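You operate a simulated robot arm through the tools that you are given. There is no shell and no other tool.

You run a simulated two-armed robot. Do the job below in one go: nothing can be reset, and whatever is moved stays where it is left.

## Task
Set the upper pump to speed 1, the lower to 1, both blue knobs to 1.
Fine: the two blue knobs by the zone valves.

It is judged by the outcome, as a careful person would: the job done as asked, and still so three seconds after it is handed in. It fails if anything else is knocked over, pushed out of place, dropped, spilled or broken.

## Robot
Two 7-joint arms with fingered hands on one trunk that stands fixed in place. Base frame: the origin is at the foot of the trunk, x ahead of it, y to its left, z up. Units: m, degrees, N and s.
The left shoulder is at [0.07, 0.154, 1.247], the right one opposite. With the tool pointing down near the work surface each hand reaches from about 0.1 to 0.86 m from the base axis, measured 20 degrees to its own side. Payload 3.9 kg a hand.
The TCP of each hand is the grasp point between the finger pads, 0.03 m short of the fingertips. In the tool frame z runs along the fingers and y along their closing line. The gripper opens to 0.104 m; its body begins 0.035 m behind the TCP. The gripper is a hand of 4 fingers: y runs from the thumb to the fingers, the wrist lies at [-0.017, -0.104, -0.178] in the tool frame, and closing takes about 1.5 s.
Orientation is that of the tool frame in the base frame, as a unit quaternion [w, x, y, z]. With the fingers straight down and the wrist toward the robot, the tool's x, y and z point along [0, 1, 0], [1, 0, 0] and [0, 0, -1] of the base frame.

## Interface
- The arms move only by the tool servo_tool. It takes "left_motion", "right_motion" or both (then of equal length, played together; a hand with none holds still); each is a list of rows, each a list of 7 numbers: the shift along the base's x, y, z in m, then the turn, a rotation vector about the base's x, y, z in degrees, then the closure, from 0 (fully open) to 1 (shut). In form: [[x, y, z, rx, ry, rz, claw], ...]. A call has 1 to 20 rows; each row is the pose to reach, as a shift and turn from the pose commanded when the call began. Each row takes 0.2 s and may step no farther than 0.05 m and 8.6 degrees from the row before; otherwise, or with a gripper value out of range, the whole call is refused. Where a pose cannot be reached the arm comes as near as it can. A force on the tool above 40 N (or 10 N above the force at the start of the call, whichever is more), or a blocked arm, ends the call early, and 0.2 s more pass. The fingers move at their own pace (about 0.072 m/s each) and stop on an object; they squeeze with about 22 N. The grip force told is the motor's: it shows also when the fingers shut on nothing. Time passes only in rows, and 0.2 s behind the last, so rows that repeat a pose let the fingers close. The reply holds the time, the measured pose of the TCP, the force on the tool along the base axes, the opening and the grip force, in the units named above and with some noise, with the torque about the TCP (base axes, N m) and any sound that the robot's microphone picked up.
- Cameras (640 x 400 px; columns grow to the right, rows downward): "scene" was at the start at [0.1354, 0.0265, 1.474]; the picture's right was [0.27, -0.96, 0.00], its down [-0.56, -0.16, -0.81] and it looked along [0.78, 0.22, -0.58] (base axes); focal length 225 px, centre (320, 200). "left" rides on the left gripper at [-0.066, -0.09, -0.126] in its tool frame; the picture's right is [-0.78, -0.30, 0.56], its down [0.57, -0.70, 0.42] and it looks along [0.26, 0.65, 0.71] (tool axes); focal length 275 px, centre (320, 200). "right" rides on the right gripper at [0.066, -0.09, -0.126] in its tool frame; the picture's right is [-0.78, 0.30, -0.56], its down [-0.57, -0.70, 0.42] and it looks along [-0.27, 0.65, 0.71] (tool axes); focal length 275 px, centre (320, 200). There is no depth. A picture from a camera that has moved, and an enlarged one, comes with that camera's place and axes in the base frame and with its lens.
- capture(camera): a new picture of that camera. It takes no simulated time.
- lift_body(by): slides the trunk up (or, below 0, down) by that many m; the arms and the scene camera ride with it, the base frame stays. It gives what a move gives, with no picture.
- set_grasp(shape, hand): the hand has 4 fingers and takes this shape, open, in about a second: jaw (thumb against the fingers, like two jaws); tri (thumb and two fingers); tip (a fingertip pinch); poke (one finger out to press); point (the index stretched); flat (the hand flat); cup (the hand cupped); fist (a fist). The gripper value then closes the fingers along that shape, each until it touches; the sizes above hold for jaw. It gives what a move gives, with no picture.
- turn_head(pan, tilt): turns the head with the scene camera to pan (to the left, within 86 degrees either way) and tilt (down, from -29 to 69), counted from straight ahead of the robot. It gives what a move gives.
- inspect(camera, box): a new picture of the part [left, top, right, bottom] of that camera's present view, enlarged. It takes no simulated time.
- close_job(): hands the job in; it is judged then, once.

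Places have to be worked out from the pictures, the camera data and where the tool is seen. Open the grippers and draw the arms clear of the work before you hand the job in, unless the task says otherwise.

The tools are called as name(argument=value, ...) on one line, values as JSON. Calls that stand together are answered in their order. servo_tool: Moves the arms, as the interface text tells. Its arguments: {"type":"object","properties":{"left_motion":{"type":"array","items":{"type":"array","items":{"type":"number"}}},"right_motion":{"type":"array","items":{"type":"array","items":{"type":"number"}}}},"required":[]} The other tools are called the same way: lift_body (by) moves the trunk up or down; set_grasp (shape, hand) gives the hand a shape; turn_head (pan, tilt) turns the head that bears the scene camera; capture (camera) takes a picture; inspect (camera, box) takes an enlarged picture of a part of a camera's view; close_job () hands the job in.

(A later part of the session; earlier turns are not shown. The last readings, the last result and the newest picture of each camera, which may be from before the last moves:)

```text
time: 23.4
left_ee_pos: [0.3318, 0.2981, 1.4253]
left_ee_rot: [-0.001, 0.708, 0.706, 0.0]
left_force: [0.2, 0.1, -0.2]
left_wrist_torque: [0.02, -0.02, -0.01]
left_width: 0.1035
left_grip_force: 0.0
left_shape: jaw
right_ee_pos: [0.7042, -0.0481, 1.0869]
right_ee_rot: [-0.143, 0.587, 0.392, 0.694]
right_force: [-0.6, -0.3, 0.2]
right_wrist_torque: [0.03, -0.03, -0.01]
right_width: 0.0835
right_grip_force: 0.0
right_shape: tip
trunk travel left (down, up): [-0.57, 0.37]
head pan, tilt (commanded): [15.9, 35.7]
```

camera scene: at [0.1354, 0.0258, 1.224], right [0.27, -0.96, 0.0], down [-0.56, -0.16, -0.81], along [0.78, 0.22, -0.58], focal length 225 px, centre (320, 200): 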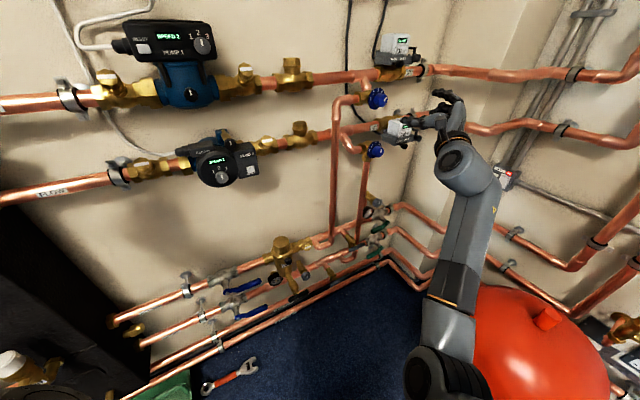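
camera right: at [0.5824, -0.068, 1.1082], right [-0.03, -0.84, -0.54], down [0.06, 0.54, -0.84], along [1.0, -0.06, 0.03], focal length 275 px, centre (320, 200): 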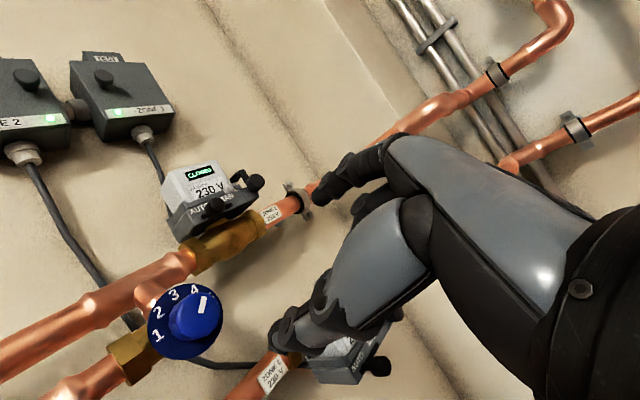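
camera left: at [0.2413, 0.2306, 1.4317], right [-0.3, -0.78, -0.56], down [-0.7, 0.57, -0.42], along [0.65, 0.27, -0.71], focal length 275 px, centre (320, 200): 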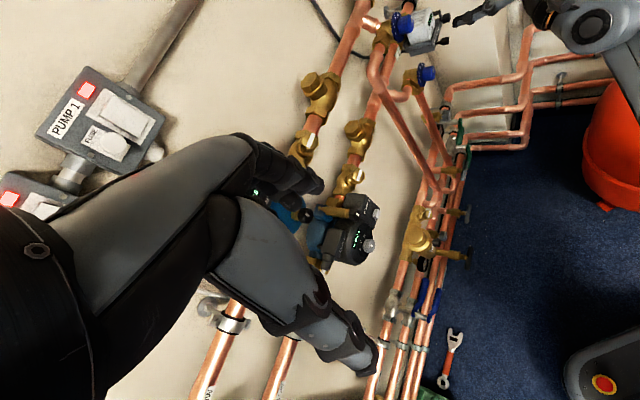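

A 67° roll is fully reached here. I approach along the axis to just in front of the knob and check alignment.

servo_tool(right_motion=[[0.016, 0.0152, 0.0005, 0, 0, 0, 0.25], [0.032, 0.0303, 0.001, 0, 0, 0, 0.25], [0.048, 0.0455, 0.0015, 0, 0, 0, 0.25], [0.0625, 0.0589, 0.0015, 0, 0, 0, 0.25], [0.0625, 0.0589, 0.0015, 0, 0, 0, 0.25]])

inspect(camera="scene", box=[345, 110, 425, 180])

inspect(camera="right", box=[220, 160, 380, 380])

```text
time: 24.6
left_ee_pos: [0.3318, 0.2977, 1.4263]
left_ee_rot: [0.001, 0.708, 0.706, 0.0]
left_force: [-0.5, -0.5, 0.8]
left_wrist_torque: [0.05, 0.03, 0.0]
left_width: 0.1036
left_grip_force: 0.1
left_shape: jaw
right_ee_pos: [0.7641, 0.0148, 1.0881]
right_ee_rot: [-0.142, 0.586, 0.392, 0.695]
right_force: [0.0, -0.1, 0.6]
right_wrist_torque: [-0.02, 0.03, -0.03]
right_width: 0.0781
right_grip_force: 0.1
right_shape: tip
trunk travel left (down, up): [-0.57, 0.37]
head pan, tilt (commanded): [15.9, 35.7]
```

```text
5.71 times, centred on (385, 145) of scene
camera zoom: at [0.135, 0.0261, 1.3441], right [0.27, -0.96, 0.0], down [-0.56, -0.16, -0.81], along [0.78, 0.22, -0.58], focal length 1287 px, centre (-51, 514)
```

zoom: 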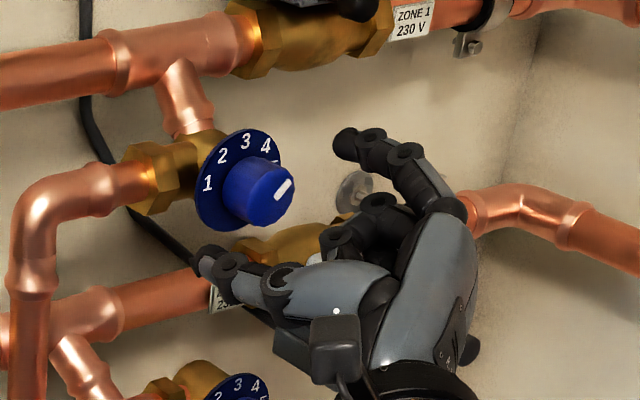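

```text
1.82 times, centred on (300, 270) of right
camera zoom: at [0.6006, 0.0025, 1.1149], right [0.01, -0.79, -0.61], down [-0.01, 0.61, -0.79], along [1.0, 0.01, 0.0], focal length 500 px, centre (356, 73)
```

zoom: 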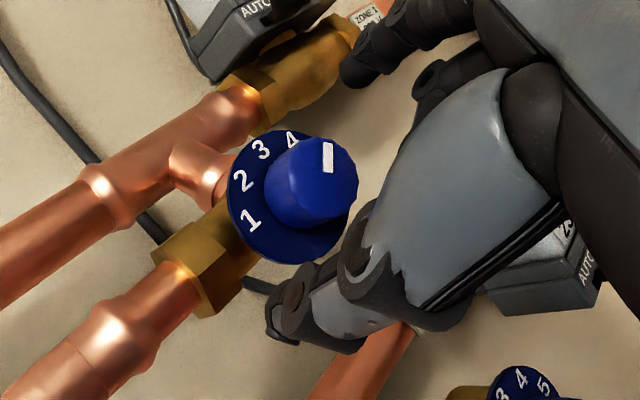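

Thumb and index straddle the knob centre in both views. I advance 26 mm and close.

servo_tool(right_motion=[[0.0068, 0.0054, 0.0005, 0, 0, 0, 0.25], [0.0137, 0.0109, 0.001, 0, 0, 0, 0.25], [0.0205, 0.0163, 0.001, 0, 0, 0, 0.25], [0.0205, 0.0163, 0.001, 0, 0, 0, 0.5], [0.0205, 0.0163, 0.001, 0, 0, 0, 1], [0.0205, 0.0163, 0.001, 0, 0, 0, 1], [0.0205, 0.0163, 0.001, 0, 0, 0, 1], [0.0205, 0.0163, 0.001, 0, 0, 0, 1]])

inspect(camera="scene", box=[345, 110, 425, 180])

inspect(camera="right", box=[220, 160, 380, 380])

```text
time: 26.4
left_ee_pos: [0.3311, 0.2997, 1.4269]
left_ee_rot: [0.0, 0.707, 0.707, 0.0]
left_force: [-0.5, 0.0, -0.8]
left_wrist_torque: [-0.01, 0.01, 0.03]
left_width: 0.1033
left_grip_force: 0.0
left_shape: jaw
right_ee_pos: [0.785, 0.0307, 1.0903]
right_ee_rot: [-0.142, 0.586, 0.393, 0.694]
right_force: [1.0, 1.6, 3.0]
right_wrist_torque: [0.04, -0.05, -0.04]
right_width: 0.0257
right_grip_force: 21.7
right_shape: tip
trunk travel left (down, up): [-0.57, 0.37]
head pan, tilt (commanded): [15.9, 35.7]
```

```text
5.71 times, centred on (385, 145) of scene
camera zoom: at [0.1352, 0.0269, 1.3441], right [0.27, -0.96, 0.0], down [-0.56, -0.16, -0.81], along [0.78, 0.22, -0.58], focal length 1287 px, centre (-51, 514)
```

zoom: 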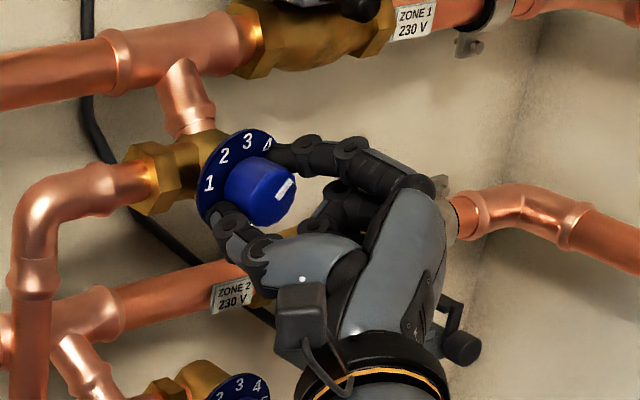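

```text
1.82 times, centred on (300, 270) of right
camera zoom: at [0.6202, 0.0173, 1.1172], right [0.01, -0.79, -0.61], down [-0.01, 0.61, -0.79], along [1.0, 0.02, 0.0], focal length 500 px, centre (356, 73)
```

zoom: 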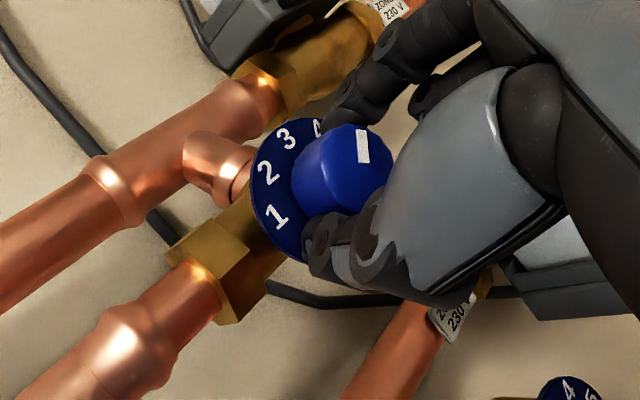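

The knob is gripped with little side force. I turn counter-clockwise by 67° about the axis.

servo_tool(right_motion=[[0, 0, 0, -5.303, -5.303, 0, 1], [0, 0, 0, -10.606, -10.606, 0, 1], [0, 0, 0, -15.909, -15.909, 0, 1], [0, 0, 0, -21.212, -21.212, 0, 1], [0, 0, 0, -26.515, -26.515, 0, 1], [0, 0, 0, -31.82, -31.82, 0, 1], [0, 0, 0, -37.12, -37.12, 0, 1], [0, 0, 0, -42.43, -42.43, 0, 1], [0, 0, 0, -47.73, -47.73, 0, 1], [0, 0, 0, -47.73, -47.73, 0, 1]])

inspect(camera="scene", box=[345, 110, 425, 180])

inspect(camera="right", box=[220, 160, 380, 380])

```text
time: 28.6
left_ee_pos: [0.33, 0.3009, 1.4257]
left_ee_rot: [0.001, 0.707, 0.707, -0.001]
left_force: [0.5, 0.7, 0.1]
left_wrist_torque: [-0.05, 0.0, 0.03]
left_width: 0.1036
left_grip_force: 0.1
left_shape: jaw
right_ee_pos: [0.7858, 0.0295, 1.0938]
right_ee_rot: [0.268, 0.269, 0.655, 0.654]
right_force: [-0.6, 9.6, 8.7]
right_wrist_torque: [0.25, -0.16, 0.14]
right_width: 0.0246
right_grip_force: 22.0
right_shape: tip
trunk travel left (down, up): [-0.57, 0.37]
head pan, tilt (commanded): [15.9, 35.7]
```

```text
5.71 times, centred on (385, 145) of scene
camera zoom: at [0.1334, 0.0291, 1.3442], right [0.27, -0.96, 0.0], down [-0.56, -0.16, -0.81], along [0.78, 0.22, -0.58], focal length 1287 px, centre (-51, 514)
```

zoom: 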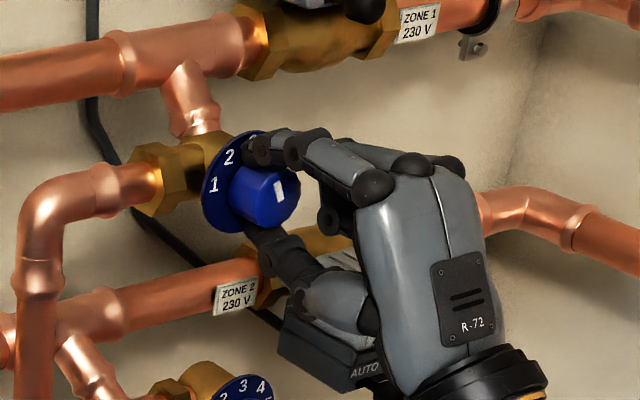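

```text
1.82 times, centred on (300, 270) of right
camera zoom: at [0.6495, -0.0129, 1.0035], right [0.16, -0.94, 0.3], down [0.7, -0.1, -0.7], along [0.69, 0.32, 0.65], focal length 500 px, centre (356, 73)
```

zoom: 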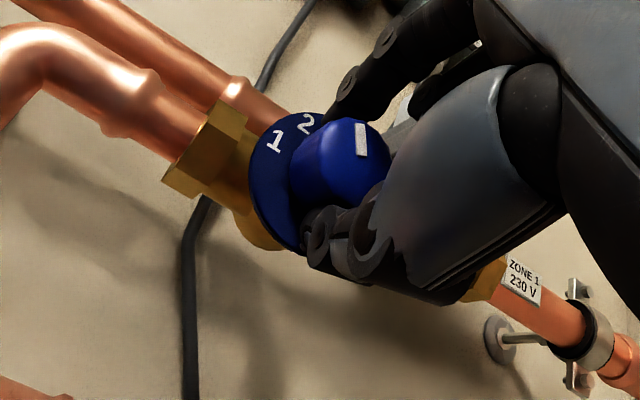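

The knob turned from 4 back to about 3 with some slip, and the side force says my axis is some 3 mm too far right and low. I open in place, roll back clockwise to 67°, correct the centre and grip again.

servo_tool(right_motion=[[0, 0, 0, 0, 0, 0, 0.3], [0, 0, 0, 0, 0, 0, 0.3], [0, 0, 0, 0, 0, 0, 0.3], [-0.0025, 0.0025, 0.0025, 0, 0, 0, 0.3], [-0.0025, 0.0025, 0.0025, 5.303, 5.303, 0, 0.3], [-0.0025, 0.0025, 0.0025, 10.606, 10.606, 0, 0.3], [-0.0025, 0.0025, 0.0025, 15.909, 15.909, 0, 0.3], [-0.0025, 0.0025, 0.0025, 21.212, 21.212, 0, 0.3], [-0.0025, 0.0025, 0.0025, 26.515, 26.515, 0, 0.3], [-0.0025, 0.0025, 0.0025, 31.82, 31.82, 0, 0.3], [-0.0025, 0.0025, 0.0025, 37.12, 37.12, 0, 0.3], [-0.0025, 0.0025, 0.0025, 42.43, 42.43, 0, 0.3], [-0.0025, 0.0025, 0.0025, 47.73, 47.73, 0, 0.3], [-0.0025, 0.0025, 0.0025, 47.73, 47.73, 0, 0.3]])

inspect(camera="scene", box=[345, 110, 425, 180])

inspect(camera="right", box=[220, 160, 380, 380])

```text
time: 31.6
left_ee_pos: [0.3322, 0.2967, 1.4255]
left_ee_rot: [0.0, 0.707, 0.707, 0.0]
left_force: [0.3, -0.8, 0.3]
left_wrist_torque: [0.04, -0.03, 0.05]
left_width: 0.1035
left_grip_force: 0.1
left_shape: jaw
right_ee_pos: [0.7832, 0.0306, 1.0922]
right_ee_rot: [-0.143, 0.587, 0.392, 0.694]
right_force: [0.2, -0.1, -0.1]
right_wrist_torque: [0.02, 0.0, -0.01]
right_width: 0.0726
right_grip_force: 0.1
right_shape: tip
trunk travel left (down, up): [-0.57, 0.37]
head pan, tilt (commanded): [15.9, 35.7]
```

```text
5.71 times, centred on (385, 145) of scene
camera zoom: at [0.136, 0.0254, 1.344], right [0.27, -0.96, 0.0], down [-0.56, -0.16, -0.81], along [0.78, 0.22, -0.58], focal length 1287 px, centre (-51, 514)
```

zoom: 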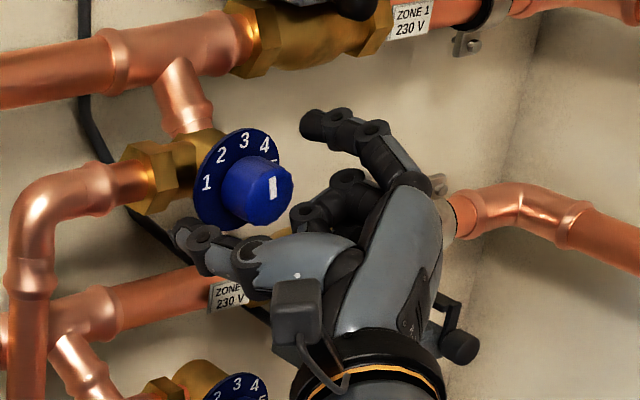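

```text
1.82 times, centred on (300, 270) of right
camera zoom: at [0.619, 0.018, 1.1189], right [0.01, -0.79, -0.61], down [-0.01, 0.61, -0.79], along [1.0, 0.01, 0.0], focal length 500 px, centre (356, 73)
```

zoom: 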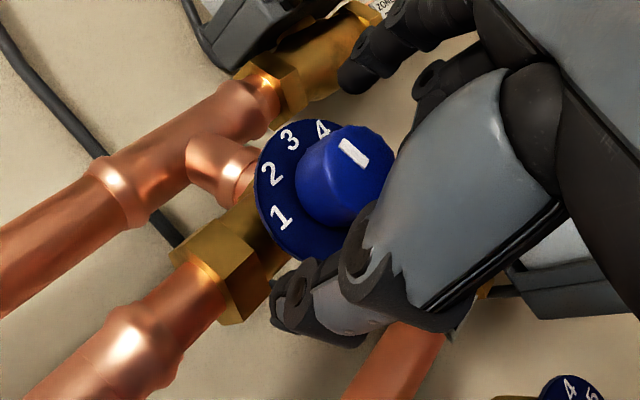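

The bar now stands at about 3, and the fingertips straddle the knob. I close and turn counter-clockwise again.

servo_tool(right_motion=[[0, 0, 0, 0, 0, 0, 0.6], [0, 0, 0, 0, 0, 0, 1], [0, 0, 0, 0, 0, 0, 1], [0, 0, 0, 0, 0, 0, 1], [0, 0, 0, 0, 0, 0, 1], [0, 0, 0, -5.303, -5.303, 0, 1], [0, 0, 0, -10.606, -10.606, 0, 1], [0, 0, 0, -15.909, -15.909, 0, 1], [0, 0, 0, -21.212, -21.212, 0, 1], [0, 0, 0, -26.515, -26.515, 0, 1], [0, 0, 0, -31.82, -31.82, 0, 1], [0, 0, 0, -37.12, -37.12, 0, 1], [0, 0, 0, -42.43, -42.43, 0, 1], [0, 0, 0, -47.73, -47.73, 0, 1], [0, 0, 0, -50.9, -50.9, 0, 1], [0, 0, 0, -50.9, -50.9, 0, 1]])

inspect(camera="scene", box=[345, 110, 425, 180])

inspect(camera="right", box=[220, 160, 380, 380])

```text
time: 35.0
left_ee_pos: [0.3296, 0.3003, 1.4266]
left_ee_rot: [0.001, 0.707, 0.707, -0.001]
left_force: [0.3, 0.1, -1.3]
left_wrist_torque: [-0.01, 0.01, -0.01]
left_width: 0.1038
left_grip_force: 0.0
left_shape: jaw
right_ee_pos: [0.7835, 0.0321, 1.0934]
right_ee_rot: [0.293, 0.245, 0.665, 0.642]
right_force: [-8.5, 3.9, -4.7]
right_wrist_torque: [-0.01, 0.19, 0.16]
right_width: 0.0252
right_grip_force: 21.4
right_shape: tip
trunk travel left (down, up): [-0.57, 0.37]
head pan, tilt (commanded): [15.9, 35.7]
```

```text
5.71 times, centred on (385, 145) of scene
camera zoom: at [0.1341, 0.0277, 1.3441], right [0.27, -0.96, 0.0], down [-0.56, -0.16, -0.81], along [0.78, 0.22, -0.58], focal length 1287 px, centre (-51, 514)
```

zoom: 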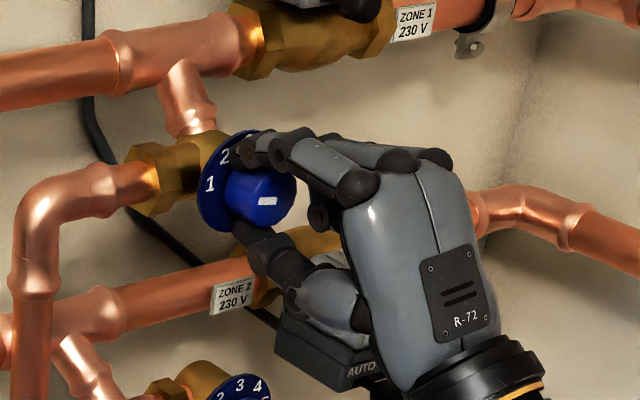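

```text
1.82 times, centred on (300, 270) of right
camera zoom: at [0.6529, -0.0148, 1.0001], right [0.14, -0.92, 0.36], down [0.74, -0.14, -0.66], along [0.66, 0.36, 0.66], focal length 500 px, centre (356, 73)
```

zoom: 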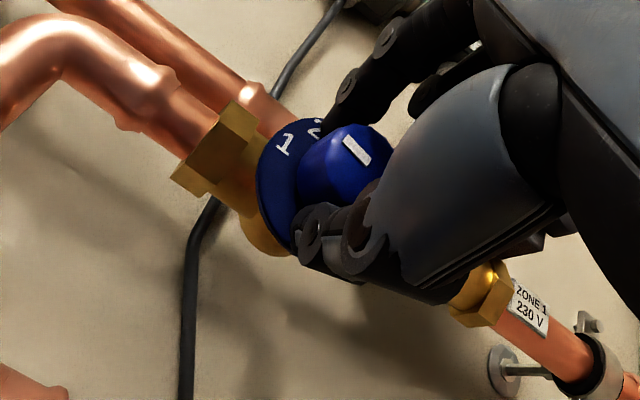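

The bar has swung round to nearly 1. I open in place and read the angle without the fingers in the way.

servo_tool(right_motion=[[0, 0, 0, 0, 0, 0, 0.25], [0, 0, 0, 0, 0, 0, 0.25], [0, 0, 0, 0, 0, 0, 0.25], [0, 0, 0, 0, 0, 0, 0.25]])

inspect(camera="scene", box=[357, 122, 397, 152])

inspect(camera="right", box=[270, 180, 350, 260])

```text
time: 36.0
left_ee_pos: [0.3323, 0.299, 1.4269]
left_ee_rot: [0.0, 0.707, 0.707, 0.0]
left_force: [0.2, -0.1, -0.3]
left_wrist_torque: [0.01, 0.03, -0.03]
left_width: 0.1037
left_grip_force: 0.1
left_shape: jaw
right_ee_pos: [0.7856, 0.0312, 1.0937]
right_ee_rot: [0.292, 0.246, 0.664, 0.643]
right_force: [0.7, -0.2, 0.5]
right_wrist_torque: [-0.01, -0.01, 0.01]
right_width: 0.0779
right_grip_force: 0.1
right_shape: tip
trunk travel left (down, up): [-0.57, 0.37]
head pan, tilt (commanded): [15.9, 35.7]
```

```text
13.33 times, centred on (377, 137) of scene
camera zoom: at [0.1357, 0.0264, 1.344], right [0.27, -0.96, 0.0], down [-0.56, -0.16, -0.81], along [0.78, 0.22, -0.58], focal length 3003 px, centre (-440, 1040)
```

zoom: 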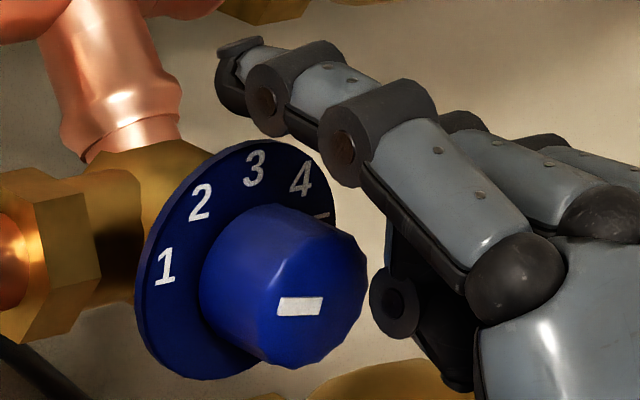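

```text
5.00 times, centred on (310, 220) of right
camera zoom: at [0.6541, -0.0158, 0.9995], right [0.14, -0.92, 0.35], down [0.74, -0.14, -0.66], along [0.66, 0.36, 0.66], focal length 1376 px, centre (370, 100)
```

zoom: 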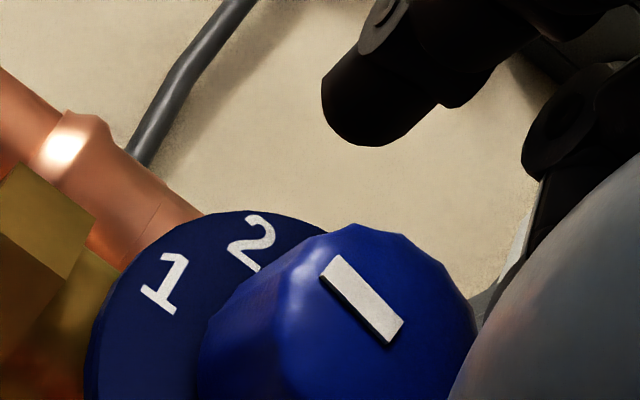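

The bar stands about 10° short of 1. I roll back 20°, close again, and read the angle before the final small turn.

servo_tool(right_motion=[[0, 0, 0, 4.714, 4.714, 0, 0.25], [0, 0, 0, 9.428, 9.428, 0, 0.25], [0, 0, 0, 14.142, 14.142, 0, 0.25], [0, 0, 0, 14.142, 14.142, 0, 0.6], [0, 0, 0, 14.142, 14.142, 0, 1], [0, 0, 0, 14.142, 14.142, 0, 1], [0, 0, 0, 14.142, 14.142, 0, 1], [0, 0, 0, 14.142, 14.142, 0, 1]])

inspect(camera="scene", box=[357, 122, 397, 152])

```text
time: 37.8
left_ee_pos: [0.331, 0.2996, 1.4271]
left_ee_rot: [-0.001, 0.707, 0.707, 0.0]
left_force: [0.4, -0.1, 0.0]
left_wrist_torque: [0.05, 0.03, 0.02]
left_width: 0.1036
left_grip_force: 0.1
left_shape: jaw
right_ee_pos: [0.7829, 0.0311, 1.0945]
right_ee_rot: [0.175, 0.355, 0.612, 0.684]
right_force: [-0.4, 1.4, -0.3]
right_wrist_torque: [0.09, 0.12, 0.0]
right_width: 0.0262
right_grip_force: 21.6
right_shape: tip
trunk travel left (down, up): [-0.57, 0.37]
head pan, tilt (commanded): [15.9, 35.7]
```

```text
13.33 times, centred on (377, 137) of scene
camera zoom: at [0.1353, 0.027, 1.344], right [0.27, -0.96, 0.0], down [-0.56, -0.16, -0.81], along [0.78, 0.22, -0.58], focal length 3003 px, centre (-440, 1040)
```

zoom: 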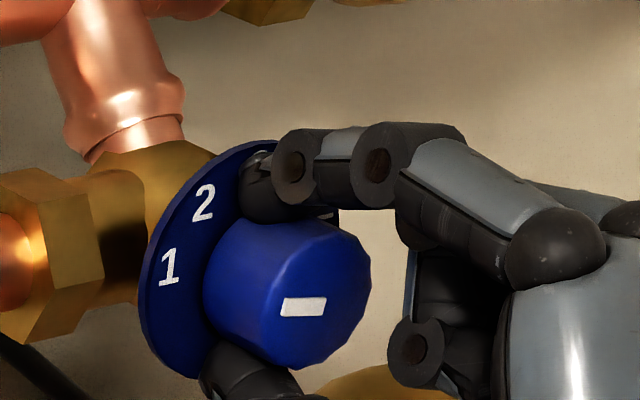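

The bar reads about -81° from straight up; digit 1 lies near -88 to -90°. I turn another 8° counter-clockwise and read again while still holding.

servo_tool(right_motion=[[0, 0, 0, -2.83, -2.83, 0, 1], [0, 0, 0, -5.66, -5.66, 0, 1], [0, 0, 0, -5.66, -5.66, 0, 1], [0, 0, 0, -5.66, -5.66, 0, 1]])

inspect(camera="scene", box=[357, 122, 397, 152])

inspect(camera="right", box=[250, 160, 350, 260])

```text
time: 38.8
left_ee_pos: [0.3317, 0.2993, 1.427]
left_ee_rot: [0.001, 0.707, 0.707, 0.0]
left_force: [0.7, 0.4, 0.3]
left_wrist_torque: [0.04, 0.02, 0.01]
left_width: 0.1035
left_grip_force: 0.1
left_shape: jaw
right_ee_pos: [0.7834, 0.0302, 1.0933]
right_ee_rot: [0.224, 0.313, 0.635, 0.67]
right_force: [2.7, 0.6, 2.9]
right_wrist_torque: [0.27, 0.16, -0.03]
right_width: 0.0262
right_grip_force: 22.3
right_shape: tip
trunk travel left (down, up): [-0.57, 0.37]
head pan, tilt (commanded): [15.9, 35.7]
```

```text
13.33 times, centred on (377, 137) of scene
camera zoom: at [0.1356, 0.0268, 1.344], right [0.27, -0.96, 0.0], down [-0.56, -0.16, -0.81], along [0.78, 0.22, -0.58], focal length 3003 px, centre (-440, 1040)
```

zoom: 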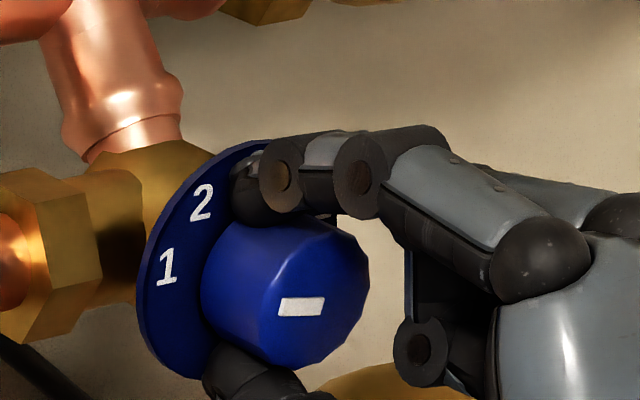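

```text
4.00 times, centred on (300, 210) of right
camera zoom: at [0.6403, -0.0024, 1.0139], right [0.18, -0.96, 0.19], down [0.63, -0.03, -0.77], along [0.75, 0.26, 0.6], focal length 1101 px, centre (400, 160)
```

zoom: 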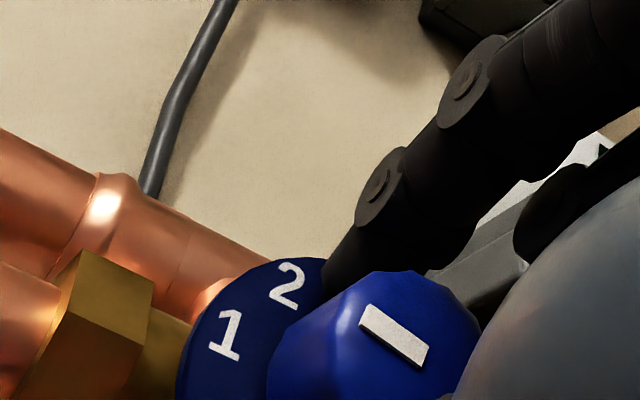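

The bar did not move and the torque rose, so the knob is against its end stop. From the digit layout (2–4 line, 3 on top) the spacing works out as 40°, placing 1 at -80° - exactly where the bar is. I release and draw back to confirm.

servo_tool(right_motion=[[0, 0, 0, 0, 0, 0, 0.2], [0, 0, 0, 0, 0, 0, 0.2], [0, 0, 0, 0, 0, 0, 0.2], [0, 0, 0, 0, 0, 0, 0.2], [-0.015, -0.015, 0, 0, 0, 0, 0.2], [-0.03, -0.03, 0, 0, 0, 0, 0.2], [-0.05, -0.05, 0, 0, 0, 0, 0.2], [-0.07, -0.07, 0, 0, 0, 0, 0.2], [-0.07, -0.07, 0, 0, 0, 0, 0.2]])

inspect(camera="scene", box=[357, 122, 397, 152])

capture(camera="right")

capture(camera="scene")

```text
time: 40.8
left_ee_pos: [0.3323, 0.2987, 1.4264]
left_ee_rot: [-0.001, 0.707, 0.707, 0.0]
left_force: [-0.3, 0.6, 0.9]
left_wrist_torque: [-0.01, 0.01, -0.03]
left_width: 0.1035
left_grip_force: 0.2
left_shape: jaw
right_ee_pos: [0.713, -0.0402, 1.0949]
right_ee_rot: [0.222, 0.313, 0.636, 0.67]
right_force: [-0.5, 0.2, -0.5]
right_wrist_torque: [0.02, 0.0, 0.01]
right_width: 0.0829
right_grip_force: 0.1
right_shape: tip
trunk travel left (down, up): [-0.57, 0.37]
head pan, tilt (commanded): [15.9, 35.7]
```

```text
13.33 times, centred on (377, 137) of scene
camera zoom: at [0.136, 0.0276, 1.3439], right [0.27, -0.96, 0.0], down [-0.56, -0.16, -0.81], along [0.78, 0.22, -0.58], focal length 3003 px, centre (-440, 1040)
```

zoom: 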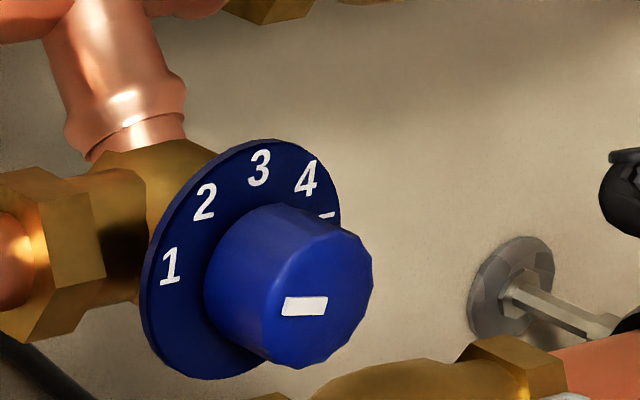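

```text
taken
camera right: at [0.5691, -0.0733, 1.015], right [0.18, -0.96, 0.19], down [0.63, -0.03, -0.77], along [0.75, 0.26, 0.6], focal length 275 px, centre (320, 200)
```

right: 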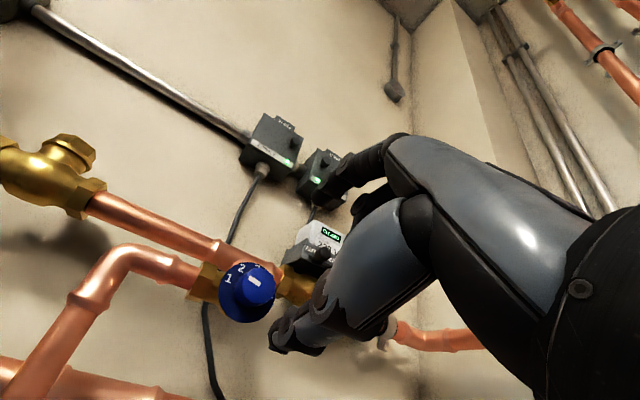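

```text
taken
camera scene: at [0.136, 0.0276, 1.3439], right [0.27, -0.96, 0.0], down [-0.56, -0.16, -0.81], along [0.78, 0.22, -0.58], focal length 225 px, centre (320, 200)
```

scene: 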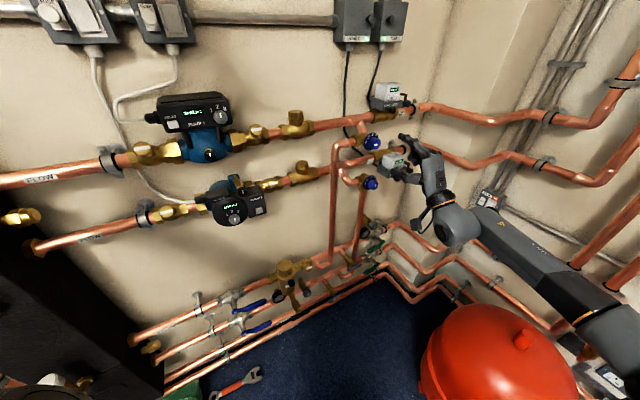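

The upper blue knob rests at 1 after release. Next the lower blue knob: I lower the trunk by 0.17 m so the shoulder is about level with it.

lift_body(by=-0.17)

servo_tool(right_motion=[[0.0039, 0.0004, 0.0023, 5.24, 5.24, 0, 0.2], [0.0078, 0.0008, 0.0045, 10.48, 10.48, 0, 0.2], [0.0117, 0.0013, 0.0068, 15.72, 15.72, 0, 0.2], [0.0155, 0.0017, 0.009, 20.96, 20.96, 0, 0.2], [0.0194, 0.0021, 0.0113, 26.2, 26.2, 0, 0.2], [0.0232, 0.0025, 0.0135, 31.44, 31.44, 0, 0.2], [0.0271, 0.0029, 0.0158, 36.68, 36.68, 0, 0.2], [0.031, 0.0034, 0.018, 41.92, 41.92, 0, 0.2], [0.031, 0.0034, 0.018, 41.92, 41.92, 0, 0.2]])

inspect(camera="scene", box=[350, 90, 450, 180])

capture(camera="right")

```text
time: 42.7
left_ee_pos: [0.3315, 0.2975, 1.2578]
left_ee_rot: [0.0, 0.707, 0.707, -0.001]
left_force: [-0.1, 0.4, 0.2]
left_wrist_torque: [-0.01, -0.01, 0.01]
left_width: 0.1037
left_grip_force: 0.1
left_shape: jaw
right_ee_pos: [0.7123, -0.0391, 0.9249]
right_ee_rot: [0.223, 0.313, 0.635, 0.67]
right_force: [-0.2, -0.2, -0.4]
right_wrist_torque: [0.0, -0.03, -0.02]
right_width: 0.0831
right_grip_force: 0.2
right_shape: tip
trunk travel left (down, up): [-0.4, 0.54]
head pan, tilt (commanded): [15.9, 35.7]
```

```text
time: 44.7
left_ee_pos: [0.3324, 0.3, 1.2565]
left_ee_rot: [0.0, 0.708, 0.706, 0.0]
left_force: [0.6, 0.4, 0.1]
left_wrist_torque: [-0.01, 0.0, -0.01]
left_width: 0.1037
left_grip_force: 0.0
left_shape: jaw
right_ee_pos: [0.7477, -0.0568, 0.9384]
right_ee_rot: [-0.111, 0.592, 0.404, 0.689]
right_force: [-0.5, -0.6, -0.1]
right_wrist_torque: [-0.02, 0.01, 0.0]
right_width: 0.0831
right_grip_force: 0.0
right_shape: tip
trunk travel left (down, up): [-0.4, 0.54]
head pan, tilt (commanded): [15.9, 35.7]
```

```text
4.44 times, centred on (400, 135) of scene
camera zoom: at [0.1354, 0.0268, 1.174], right [0.27, -0.96, 0.0], down [-0.56, -0.16, -0.81], along [0.78, 0.22, -0.58], focal length 1001 px, centre (-36, 489)
```

zoom: 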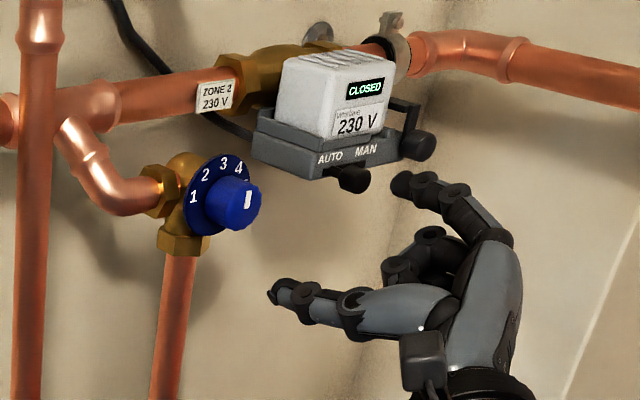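

```text
taken
camera right: at [0.583, -0.0626, 0.9636], right [0.0, -0.83, -0.56], down [0.02, 0.56, -0.83], along [1.0, -0.02, 0.02], focal length 275 px, centre (320, 200)
```

right: 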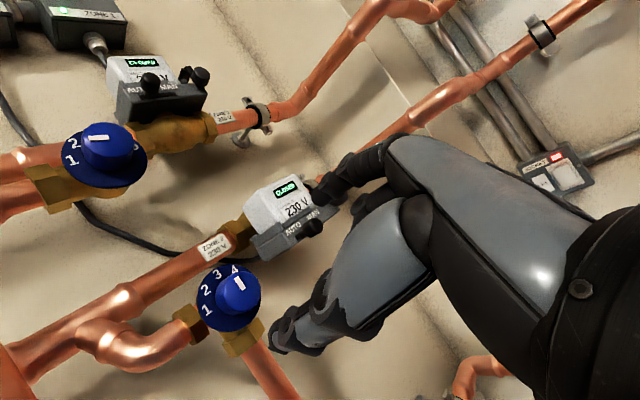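

The hand stopped about 2 cm off the commanded spot, and I now see that the actuator's AUTO lever and box corner sit close to the right of the lower knob (left face u≈0.60, bottom z≈0.955). I hold for a moment to read where the arm settles before re-planning the approach.

servo_tool(right_motion=[[0, 0, 0, 0, 0, 0, 0.2], [0, 0, 0, 0, 0, 0, 0.2]])

```text
time: 45.3
left_ee_pos: [0.3314, 0.2992, 1.2581]
left_ee_rot: [0.0, 0.707, 0.707, 0.001]
left_force: [0.5, 0.5, -0.4]
left_wrist_torque: [-0.02, -0.01, 0.0]
left_width: 0.1038
left_grip_force: 0.1
left_shape: jaw
right_ee_pos: [0.75, -0.0556, 0.9413]
right_ee_rot: [-0.112, 0.59, 0.403, 0.691]
right_force: [0.2, 0.1, -0.4]
right_wrist_torque: [-0.02, 0.01, -0.02]
right_width: 0.0831
right_grip_force: 0.1
right_shape: tip
trunk travel left (down, up): [-0.4, 0.54]
head pan, tilt (commanded): [15.9, 35.7]
```

The arm sits at a joint limit there. I back away, undo most of the roll, and read the pose again.

servo_tool(right_motion=[[-0.005, -0.005, 0, -5.6, -5.6, 0, 0.3], [-0.01, -0.01, 0, -11.2, -11.2, 0, 0.3], [-0.015, -0.015, 0, -16.8, -16.8, 0, 0.3], [-0.02, -0.02, 0, -22.4, -22.4, 0, 0.3], [-0.02, -0.02, 0, -28.0, -28.0, 0, 0.3], [-0.02, -0.02, 0, -33.6, -33.6, 0, 0.3], [-0.02, -0.02, 0, -33.6, -33.6, 0, 0.3], [-0.02, -0.02, 0, -33.6, -33.6, 0, 0.3]])

```text
time: 47.1
left_ee_pos: [0.3311, 0.2988, 1.2565]
left_ee_rot: [0.0, 0.707, 0.708, -0.001]
left_force: [0.5, 0.4, 0.3]
left_wrist_torque: [0.05, -0.03, 0.0]
left_width: 0.1038
left_grip_force: 0.0
left_shape: jaw
right_ee_pos: [0.7216, -0.0571, 0.9421]
right_ee_rot: [0.154, 0.376, 0.6, 0.69]
right_force: [-1.1, -0.4, 0.5]
right_wrist_torque: [0.01, 0.02, 0.04]
right_width: 0.0729
right_grip_force: 0.1
right_shape: tip
trunk travel left (down, up): [-0.4, 0.54]
head pan, tilt (commanded): [15.9, 35.7]
```

The pose is exact again at a 20° roll. I now swing the hand's direction 30° toward straight ahead, so that the curled fingers stay away from the actuator box, and move to a standoff on the lower knob's axis.

servo_tool(right_motion=[[0.0084, 0.0089, 0.0003, -1.8135, 1.8135, -7.048, 0.35], [0.0168, 0.0178, 0.0005, -3.627, 3.627, -14.096, 0.4], [0.0251, 0.0266, 0.0008, -5.44, 5.44, -21.144, 0.45], [0.0335, 0.0355, 0.001, -7.254, 7.254, -28.19, 0.45], [0.0335, 0.0355, 0.001, -7.254, 7.254, -28.19, 0.45]])

inspect(camera="scene", box=[350, 90, 450, 180])

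capture(camera="right")

```text
time: 48.3
left_ee_pos: [0.3312, 0.3002, 1.2567]
left_ee_rot: [0.0, 0.707, 0.707, 0.0]
left_force: [0.1, 0.6, 0.2]
left_wrist_torque: [0.02, 0.0, -0.01]
left_width: 0.1037
left_grip_force: 0.1
left_shape: jaw
right_ee_pos: [0.7575, -0.0421, 0.9415]
right_ee_rot: [0.28, 0.518, 0.553, 0.589]
right_force: [-0.5, -0.1, 0.1]
right_wrist_torque: [-0.01, -0.02, -0.01]
right_width: 0.0576
right_grip_force: 0.1
right_shape: tip
right hand out of reach, approached as far as the arm can: row 4, 5
trunk travel left (down, up): [-0.4, 0.54]
head pan, tilt (commanded): [15.9, 35.7]
```

```text
4.44 times, centred on (400, 135) of scene
camera zoom: at [0.1352, 0.0272, 1.174], right [0.27, -0.96, 0.0], down [-0.56, -0.16, -0.81], along [0.78, 0.22, -0.58], focal length 1001 px, centre (-36, 489)
```

zoom: 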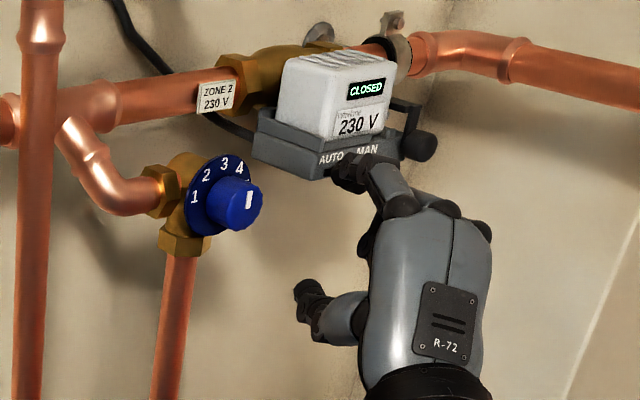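

```text
taken
camera right: at [0.6004, -0.0054, 0.8956], right [-0.2, -0.97, 0.13], down [0.39, -0.2, -0.9], along [0.9, -0.13, 0.42], focal length 275 px, centre (320, 200)
```

right: 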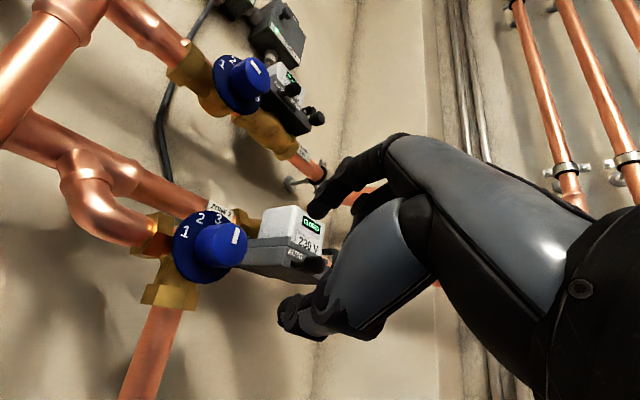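

That swing hits the wrist limit. Working out the finger depths from the earlier close-up, the curled fingers stay at w≤0.57 while the box front is at w≈0.575, so pointing straight in along w with rolls between +30° and -5° is clear. I lower the trunk 5 cm more and straighten the hand at a standoff.

lift_body(by=-0.05)

servo_tool(right_motion=[[-0.006, 0.0, 0.01, 2.72, -0.8, 5.74, 0.45], [-0.01, 0.0025, 0.025, 5.44, -1.59, 11.48, 0.45], [-0.0125, 0.0047, 0.04, 8.16, -2.39, 17.22, 0.45], [-0.015, 0.0067, 0.0525, 10.88, -3.18, 22.96, 0.45], [-0.015, 0.0067, 0.0525, 10.88, -3.18, 22.96, 0.45]])

inspect(camera="scene", box=[350, 90, 450, 180])

capture(camera="right")

```text
time: 49.2
left_ee_pos: [0.3312, 0.2978, 1.2078]
left_ee_rot: [0.0, 0.707, 0.707, 0.0]
left_force: [-0.1, 0.0, 0.1]
left_wrist_torque: [0.02, -0.01, 0.01]
left_width: 0.1036
left_grip_force: 0.1
left_shape: jaw
right_ee_pos: [0.7572, -0.041, 0.8921]
right_ee_rot: [0.279, 0.518, 0.553, 0.589]
right_force: [-1.2, 0.4, 0.4]
right_wrist_torque: [-0.06, 0.0, 0.0]
right_width: 0.0577
right_grip_force: 0.1
right_shape: tip
trunk travel left (down, up): [-0.35, 0.59]
head pan, tilt (commanded): [15.9, 35.7]
```

```text
time: 50.4
left_ee_pos: [0.332, 0.2999, 1.2065]
left_ee_rot: [0.0, 0.707, 0.707, 0.0]
left_force: [-0.3, 0.4, 0.1]
left_wrist_torque: [0.01, 0.03, -0.01]
left_width: 0.1035
left_grip_force: 0.1
left_shape: jaw
right_ee_pos: [0.7439, -0.0361, 0.9432]
right_ee_rot: [0.121, 0.405, 0.58, 0.697]
right_force: [0.7, 0.1, 0.5]
right_wrist_torque: [0.04, 0.01, 0.0]
right_width: 0.0576
right_grip_force: 0.1
right_shape: tip
trunk travel left (down, up): [-0.35, 0.59]
head pan, tilt (commanded): [15.9, 35.7]
```

```text
4.44 times, centred on (400, 135) of scene
camera zoom: at [0.1354, 0.0267, 1.124], right [0.27, -0.96, 0.0], down [-0.56, -0.16, -0.81], along [0.78, 0.22, -0.58], focal length 1001 px, centre (-36, 489)
```

zoom: 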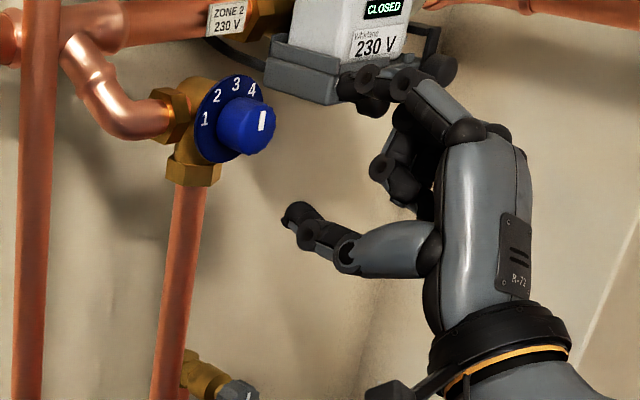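

```text
taken
camera right: at [0.5861, -0.0546, 0.8896], right [0.2, -0.98, -0.06], down [0.46, 0.15, -0.88], along [0.87, 0.14, 0.47], focal length 275 px, centre (320, 200)
```

right: 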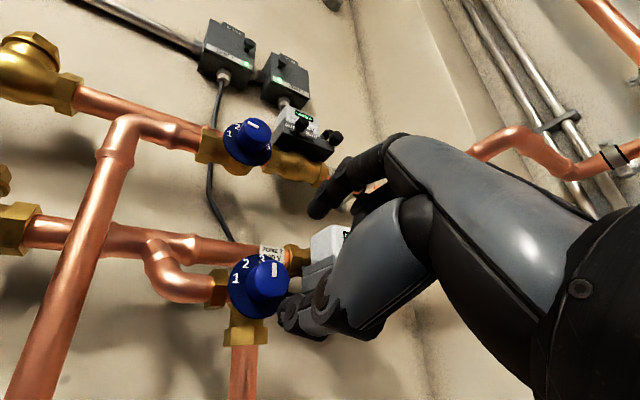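

The pose is exact. I advance to just in front of the lower knob's face and check alignment.

servo_tool(right_motion=[[0.0127, 0.0131, 0.0005, 0, 0, 0, 0.42], [0.0255, 0.0262, 0.0005, 0, 0, 0, 0.42], [0.0382, 0.0393, 0.0005, 0, 0, 0, 0.42], [0.0382, 0.0393, 0.0005, 0, 0, 0, 0.42]])

inspect(camera="scene", box=[355, 85, 425, 145])

inspect(camera="right", box=[220, 170, 380, 360])

```text
time: 51.4
left_ee_pos: [0.332, 0.2983, 1.2078]
left_ee_rot: [0.0, 0.707, 0.707, 0.0]
left_force: [0.0, 0.0, 0.3]
left_wrist_torque: [0.01, 0.04, 0.02]
left_width: 0.1036
left_grip_force: 0.0
left_shape: jaw
right_ee_pos: [0.78, 0.0054, 0.9458]
right_ee_rot: [0.121, 0.405, 0.579, 0.697]
right_force: [0.8, 0.3, -0.3]
right_wrist_torque: [-0.03, -0.03, -0.04]
right_width: 0.0598
right_grip_force: 0.0
right_shape: tip
trunk travel left (down, up): [-0.35, 0.59]
head pan, tilt (commanded): [15.9, 35.7]
```

```text
6.67 times, centred on (390, 115) of scene
camera zoom: at [0.1353, 0.0263, 1.124], right [0.27, -0.96, 0.0], down [-0.56, -0.16, -0.81], along [0.78, 0.22, -0.58], focal length 1502 px, centre (-147, 767)
```

zoom: 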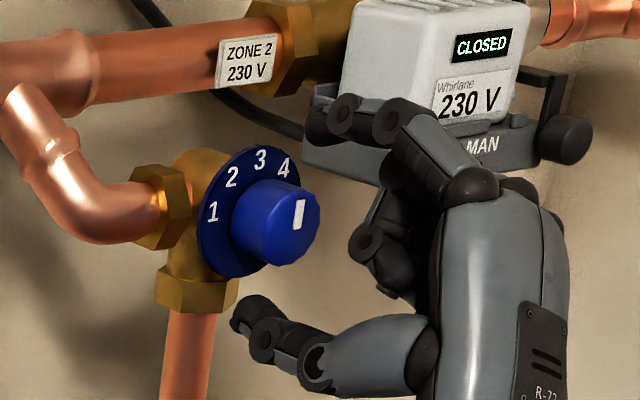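

```text
2.11 times, centred on (300, 265) of right
camera zoom: at [0.6223, -0.0131, 0.8915], right [0.19, -0.98, -0.06], down [0.46, 0.14, -0.88], along [0.87, 0.14, 0.48], focal length 580 px, centre (362, 63)
```

zoom: 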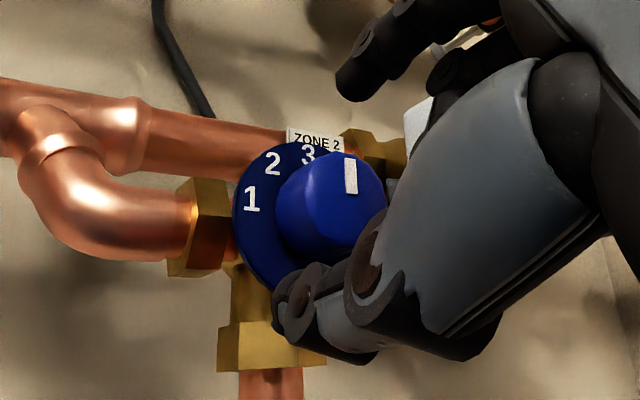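

Both views say the knob's axis is about 5 mm right of and 5 mm below my line. I correct that while going in the last 2 cm, then close.

servo_tool(right_motion=[[0.004, -0.0035, -0.0047, 0, 0, 0, 0.42], [0.0088, 0.0025, -0.0047, 0, 0, 0, 0.42], [0.0137, 0.0074, -0.0047, 0, 0, 0, 0.42], [0.0187, 0.0124, -0.0047, 0, 0, 0, 0.42], [0.0187, 0.0124, -0.0047, 0, 0, 0, 0.42], [0.0187, 0.0124, -0.0047, 0, 0, 0, 0.7], [0.0187, 0.0124, -0.0047, 0, 0, 0, 1], [0.0187, 0.0124, -0.0047, 0, 0, 0, 1], [0.0187, 0.0124, -0.0047, 0, 0, 0, 1]])

inspect(camera="scene", box=[355, 85, 425, 145])

inspect(camera="right", box=[220, 170, 380, 360])

```text
time: 53.4
left_ee_pos: [0.331, 0.2984, 1.2063]
left_ee_rot: [0.0, 0.707, 0.707, 0.0]
left_force: [0.5, -0.5, 0.5]
left_wrist_torque: [-0.03, 0.0, 0.01]
left_width: 0.1035
left_grip_force: 0.1
left_shape: jaw
right_ee_pos: [0.7983, 0.0165, 0.9402]
right_ee_rot: [0.122, 0.406, 0.579, 0.696]
right_force: [-0.4, -0.8, 1.1]
right_wrist_torque: [0.11, 0.05, 0.03]
right_width: 0.032
right_grip_force: 21.9
right_shape: tip
trunk travel left (down, up): [-0.35, 0.59]
head pan, tilt (commanded): [15.9, 35.7]
```

```text
6.67 times, centred on (390, 115) of scene
camera zoom: at [0.1352, 0.0265, 1.1241], right [0.27, -0.96, 0.0], down [-0.56, -0.16, -0.81], along [0.78, 0.22, -0.58], focal length 1502 px, centre (-147, 767)
```

zoom: 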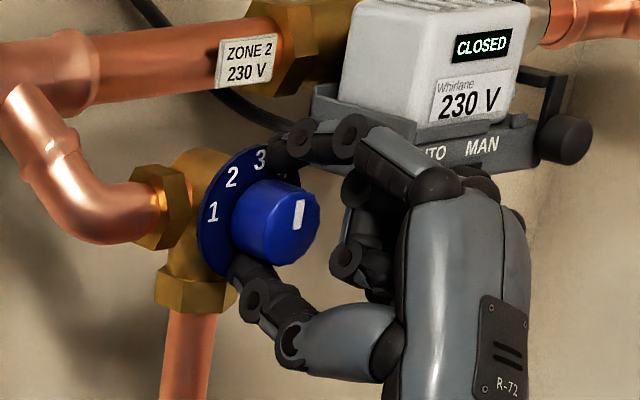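

```text
2.11 times, centred on (300, 265) of right
camera zoom: at [0.6417, -0.0021, 0.8864], right [0.19, -0.98, -0.06], down [0.46, 0.14, -0.88], along [0.87, 0.14, 0.48], focal length 580 px, centre (362, 63)
```

zoom: 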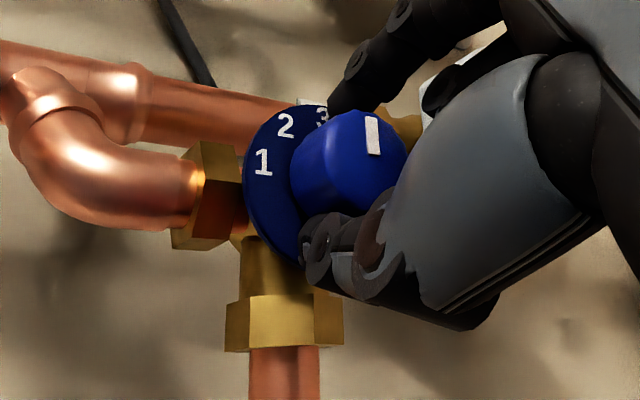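

A clean, centred grip with hardly any side force. I turn counter-clockwise by 33°.

servo_tool(right_motion=[[0, 0, 0, -4.667, -4.667, 0, 1], [0, 0, 0, -9.333, -9.333, 0, 1], [0, 0, 0, -14.0, -14.0, 0, 1], [0, 0, 0, -18.667, -18.667, 0, 1], [0, 0, 0, -23.333, -23.333, 0, 1], [0, 0, 0, -23.333, -23.333, 0, 1]])

inspect(camera="scene", box=[355, 85, 425, 145])

```text
time: 54.8
left_ee_pos: [0.3334, 0.2972, 1.2061]
left_ee_rot: [-0.001, 0.707, 0.707, 0.0]
left_force: [0.2, 1.2, 0.5]
left_wrist_torque: [0.01, 0.02, 0.0]
left_width: 0.1037
left_grip_force: 0.1
left_shape: jaw
right_ee_pos: [0.8007, 0.0158, 0.9391]
right_ee_rot: [0.315, 0.224, 0.67, 0.633]
right_force: [14.4, -6.0, 9.5]
right_wrist_torque: [0.65, -0.04, -0.36]
right_width: 0.0295
right_grip_force: 22.4
right_shape: tip
trunk travel left (down, up): [-0.35, 0.59]
head pan, tilt (commanded): [15.9, 35.7]
```

```text
6.67 times, centred on (390, 115) of scene
camera zoom: at [0.1362, 0.0254, 1.124], right [0.27, -0.96, 0.0], down [-0.56, -0.16, -0.81], along [0.78, 0.22, -0.58], focal length 1502 px, centre (-147, 767)
```

zoom: 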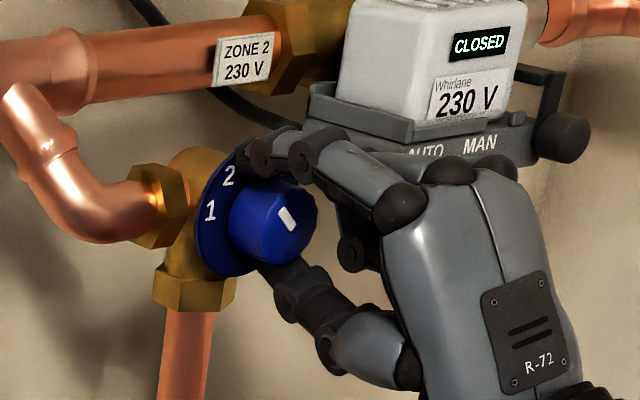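

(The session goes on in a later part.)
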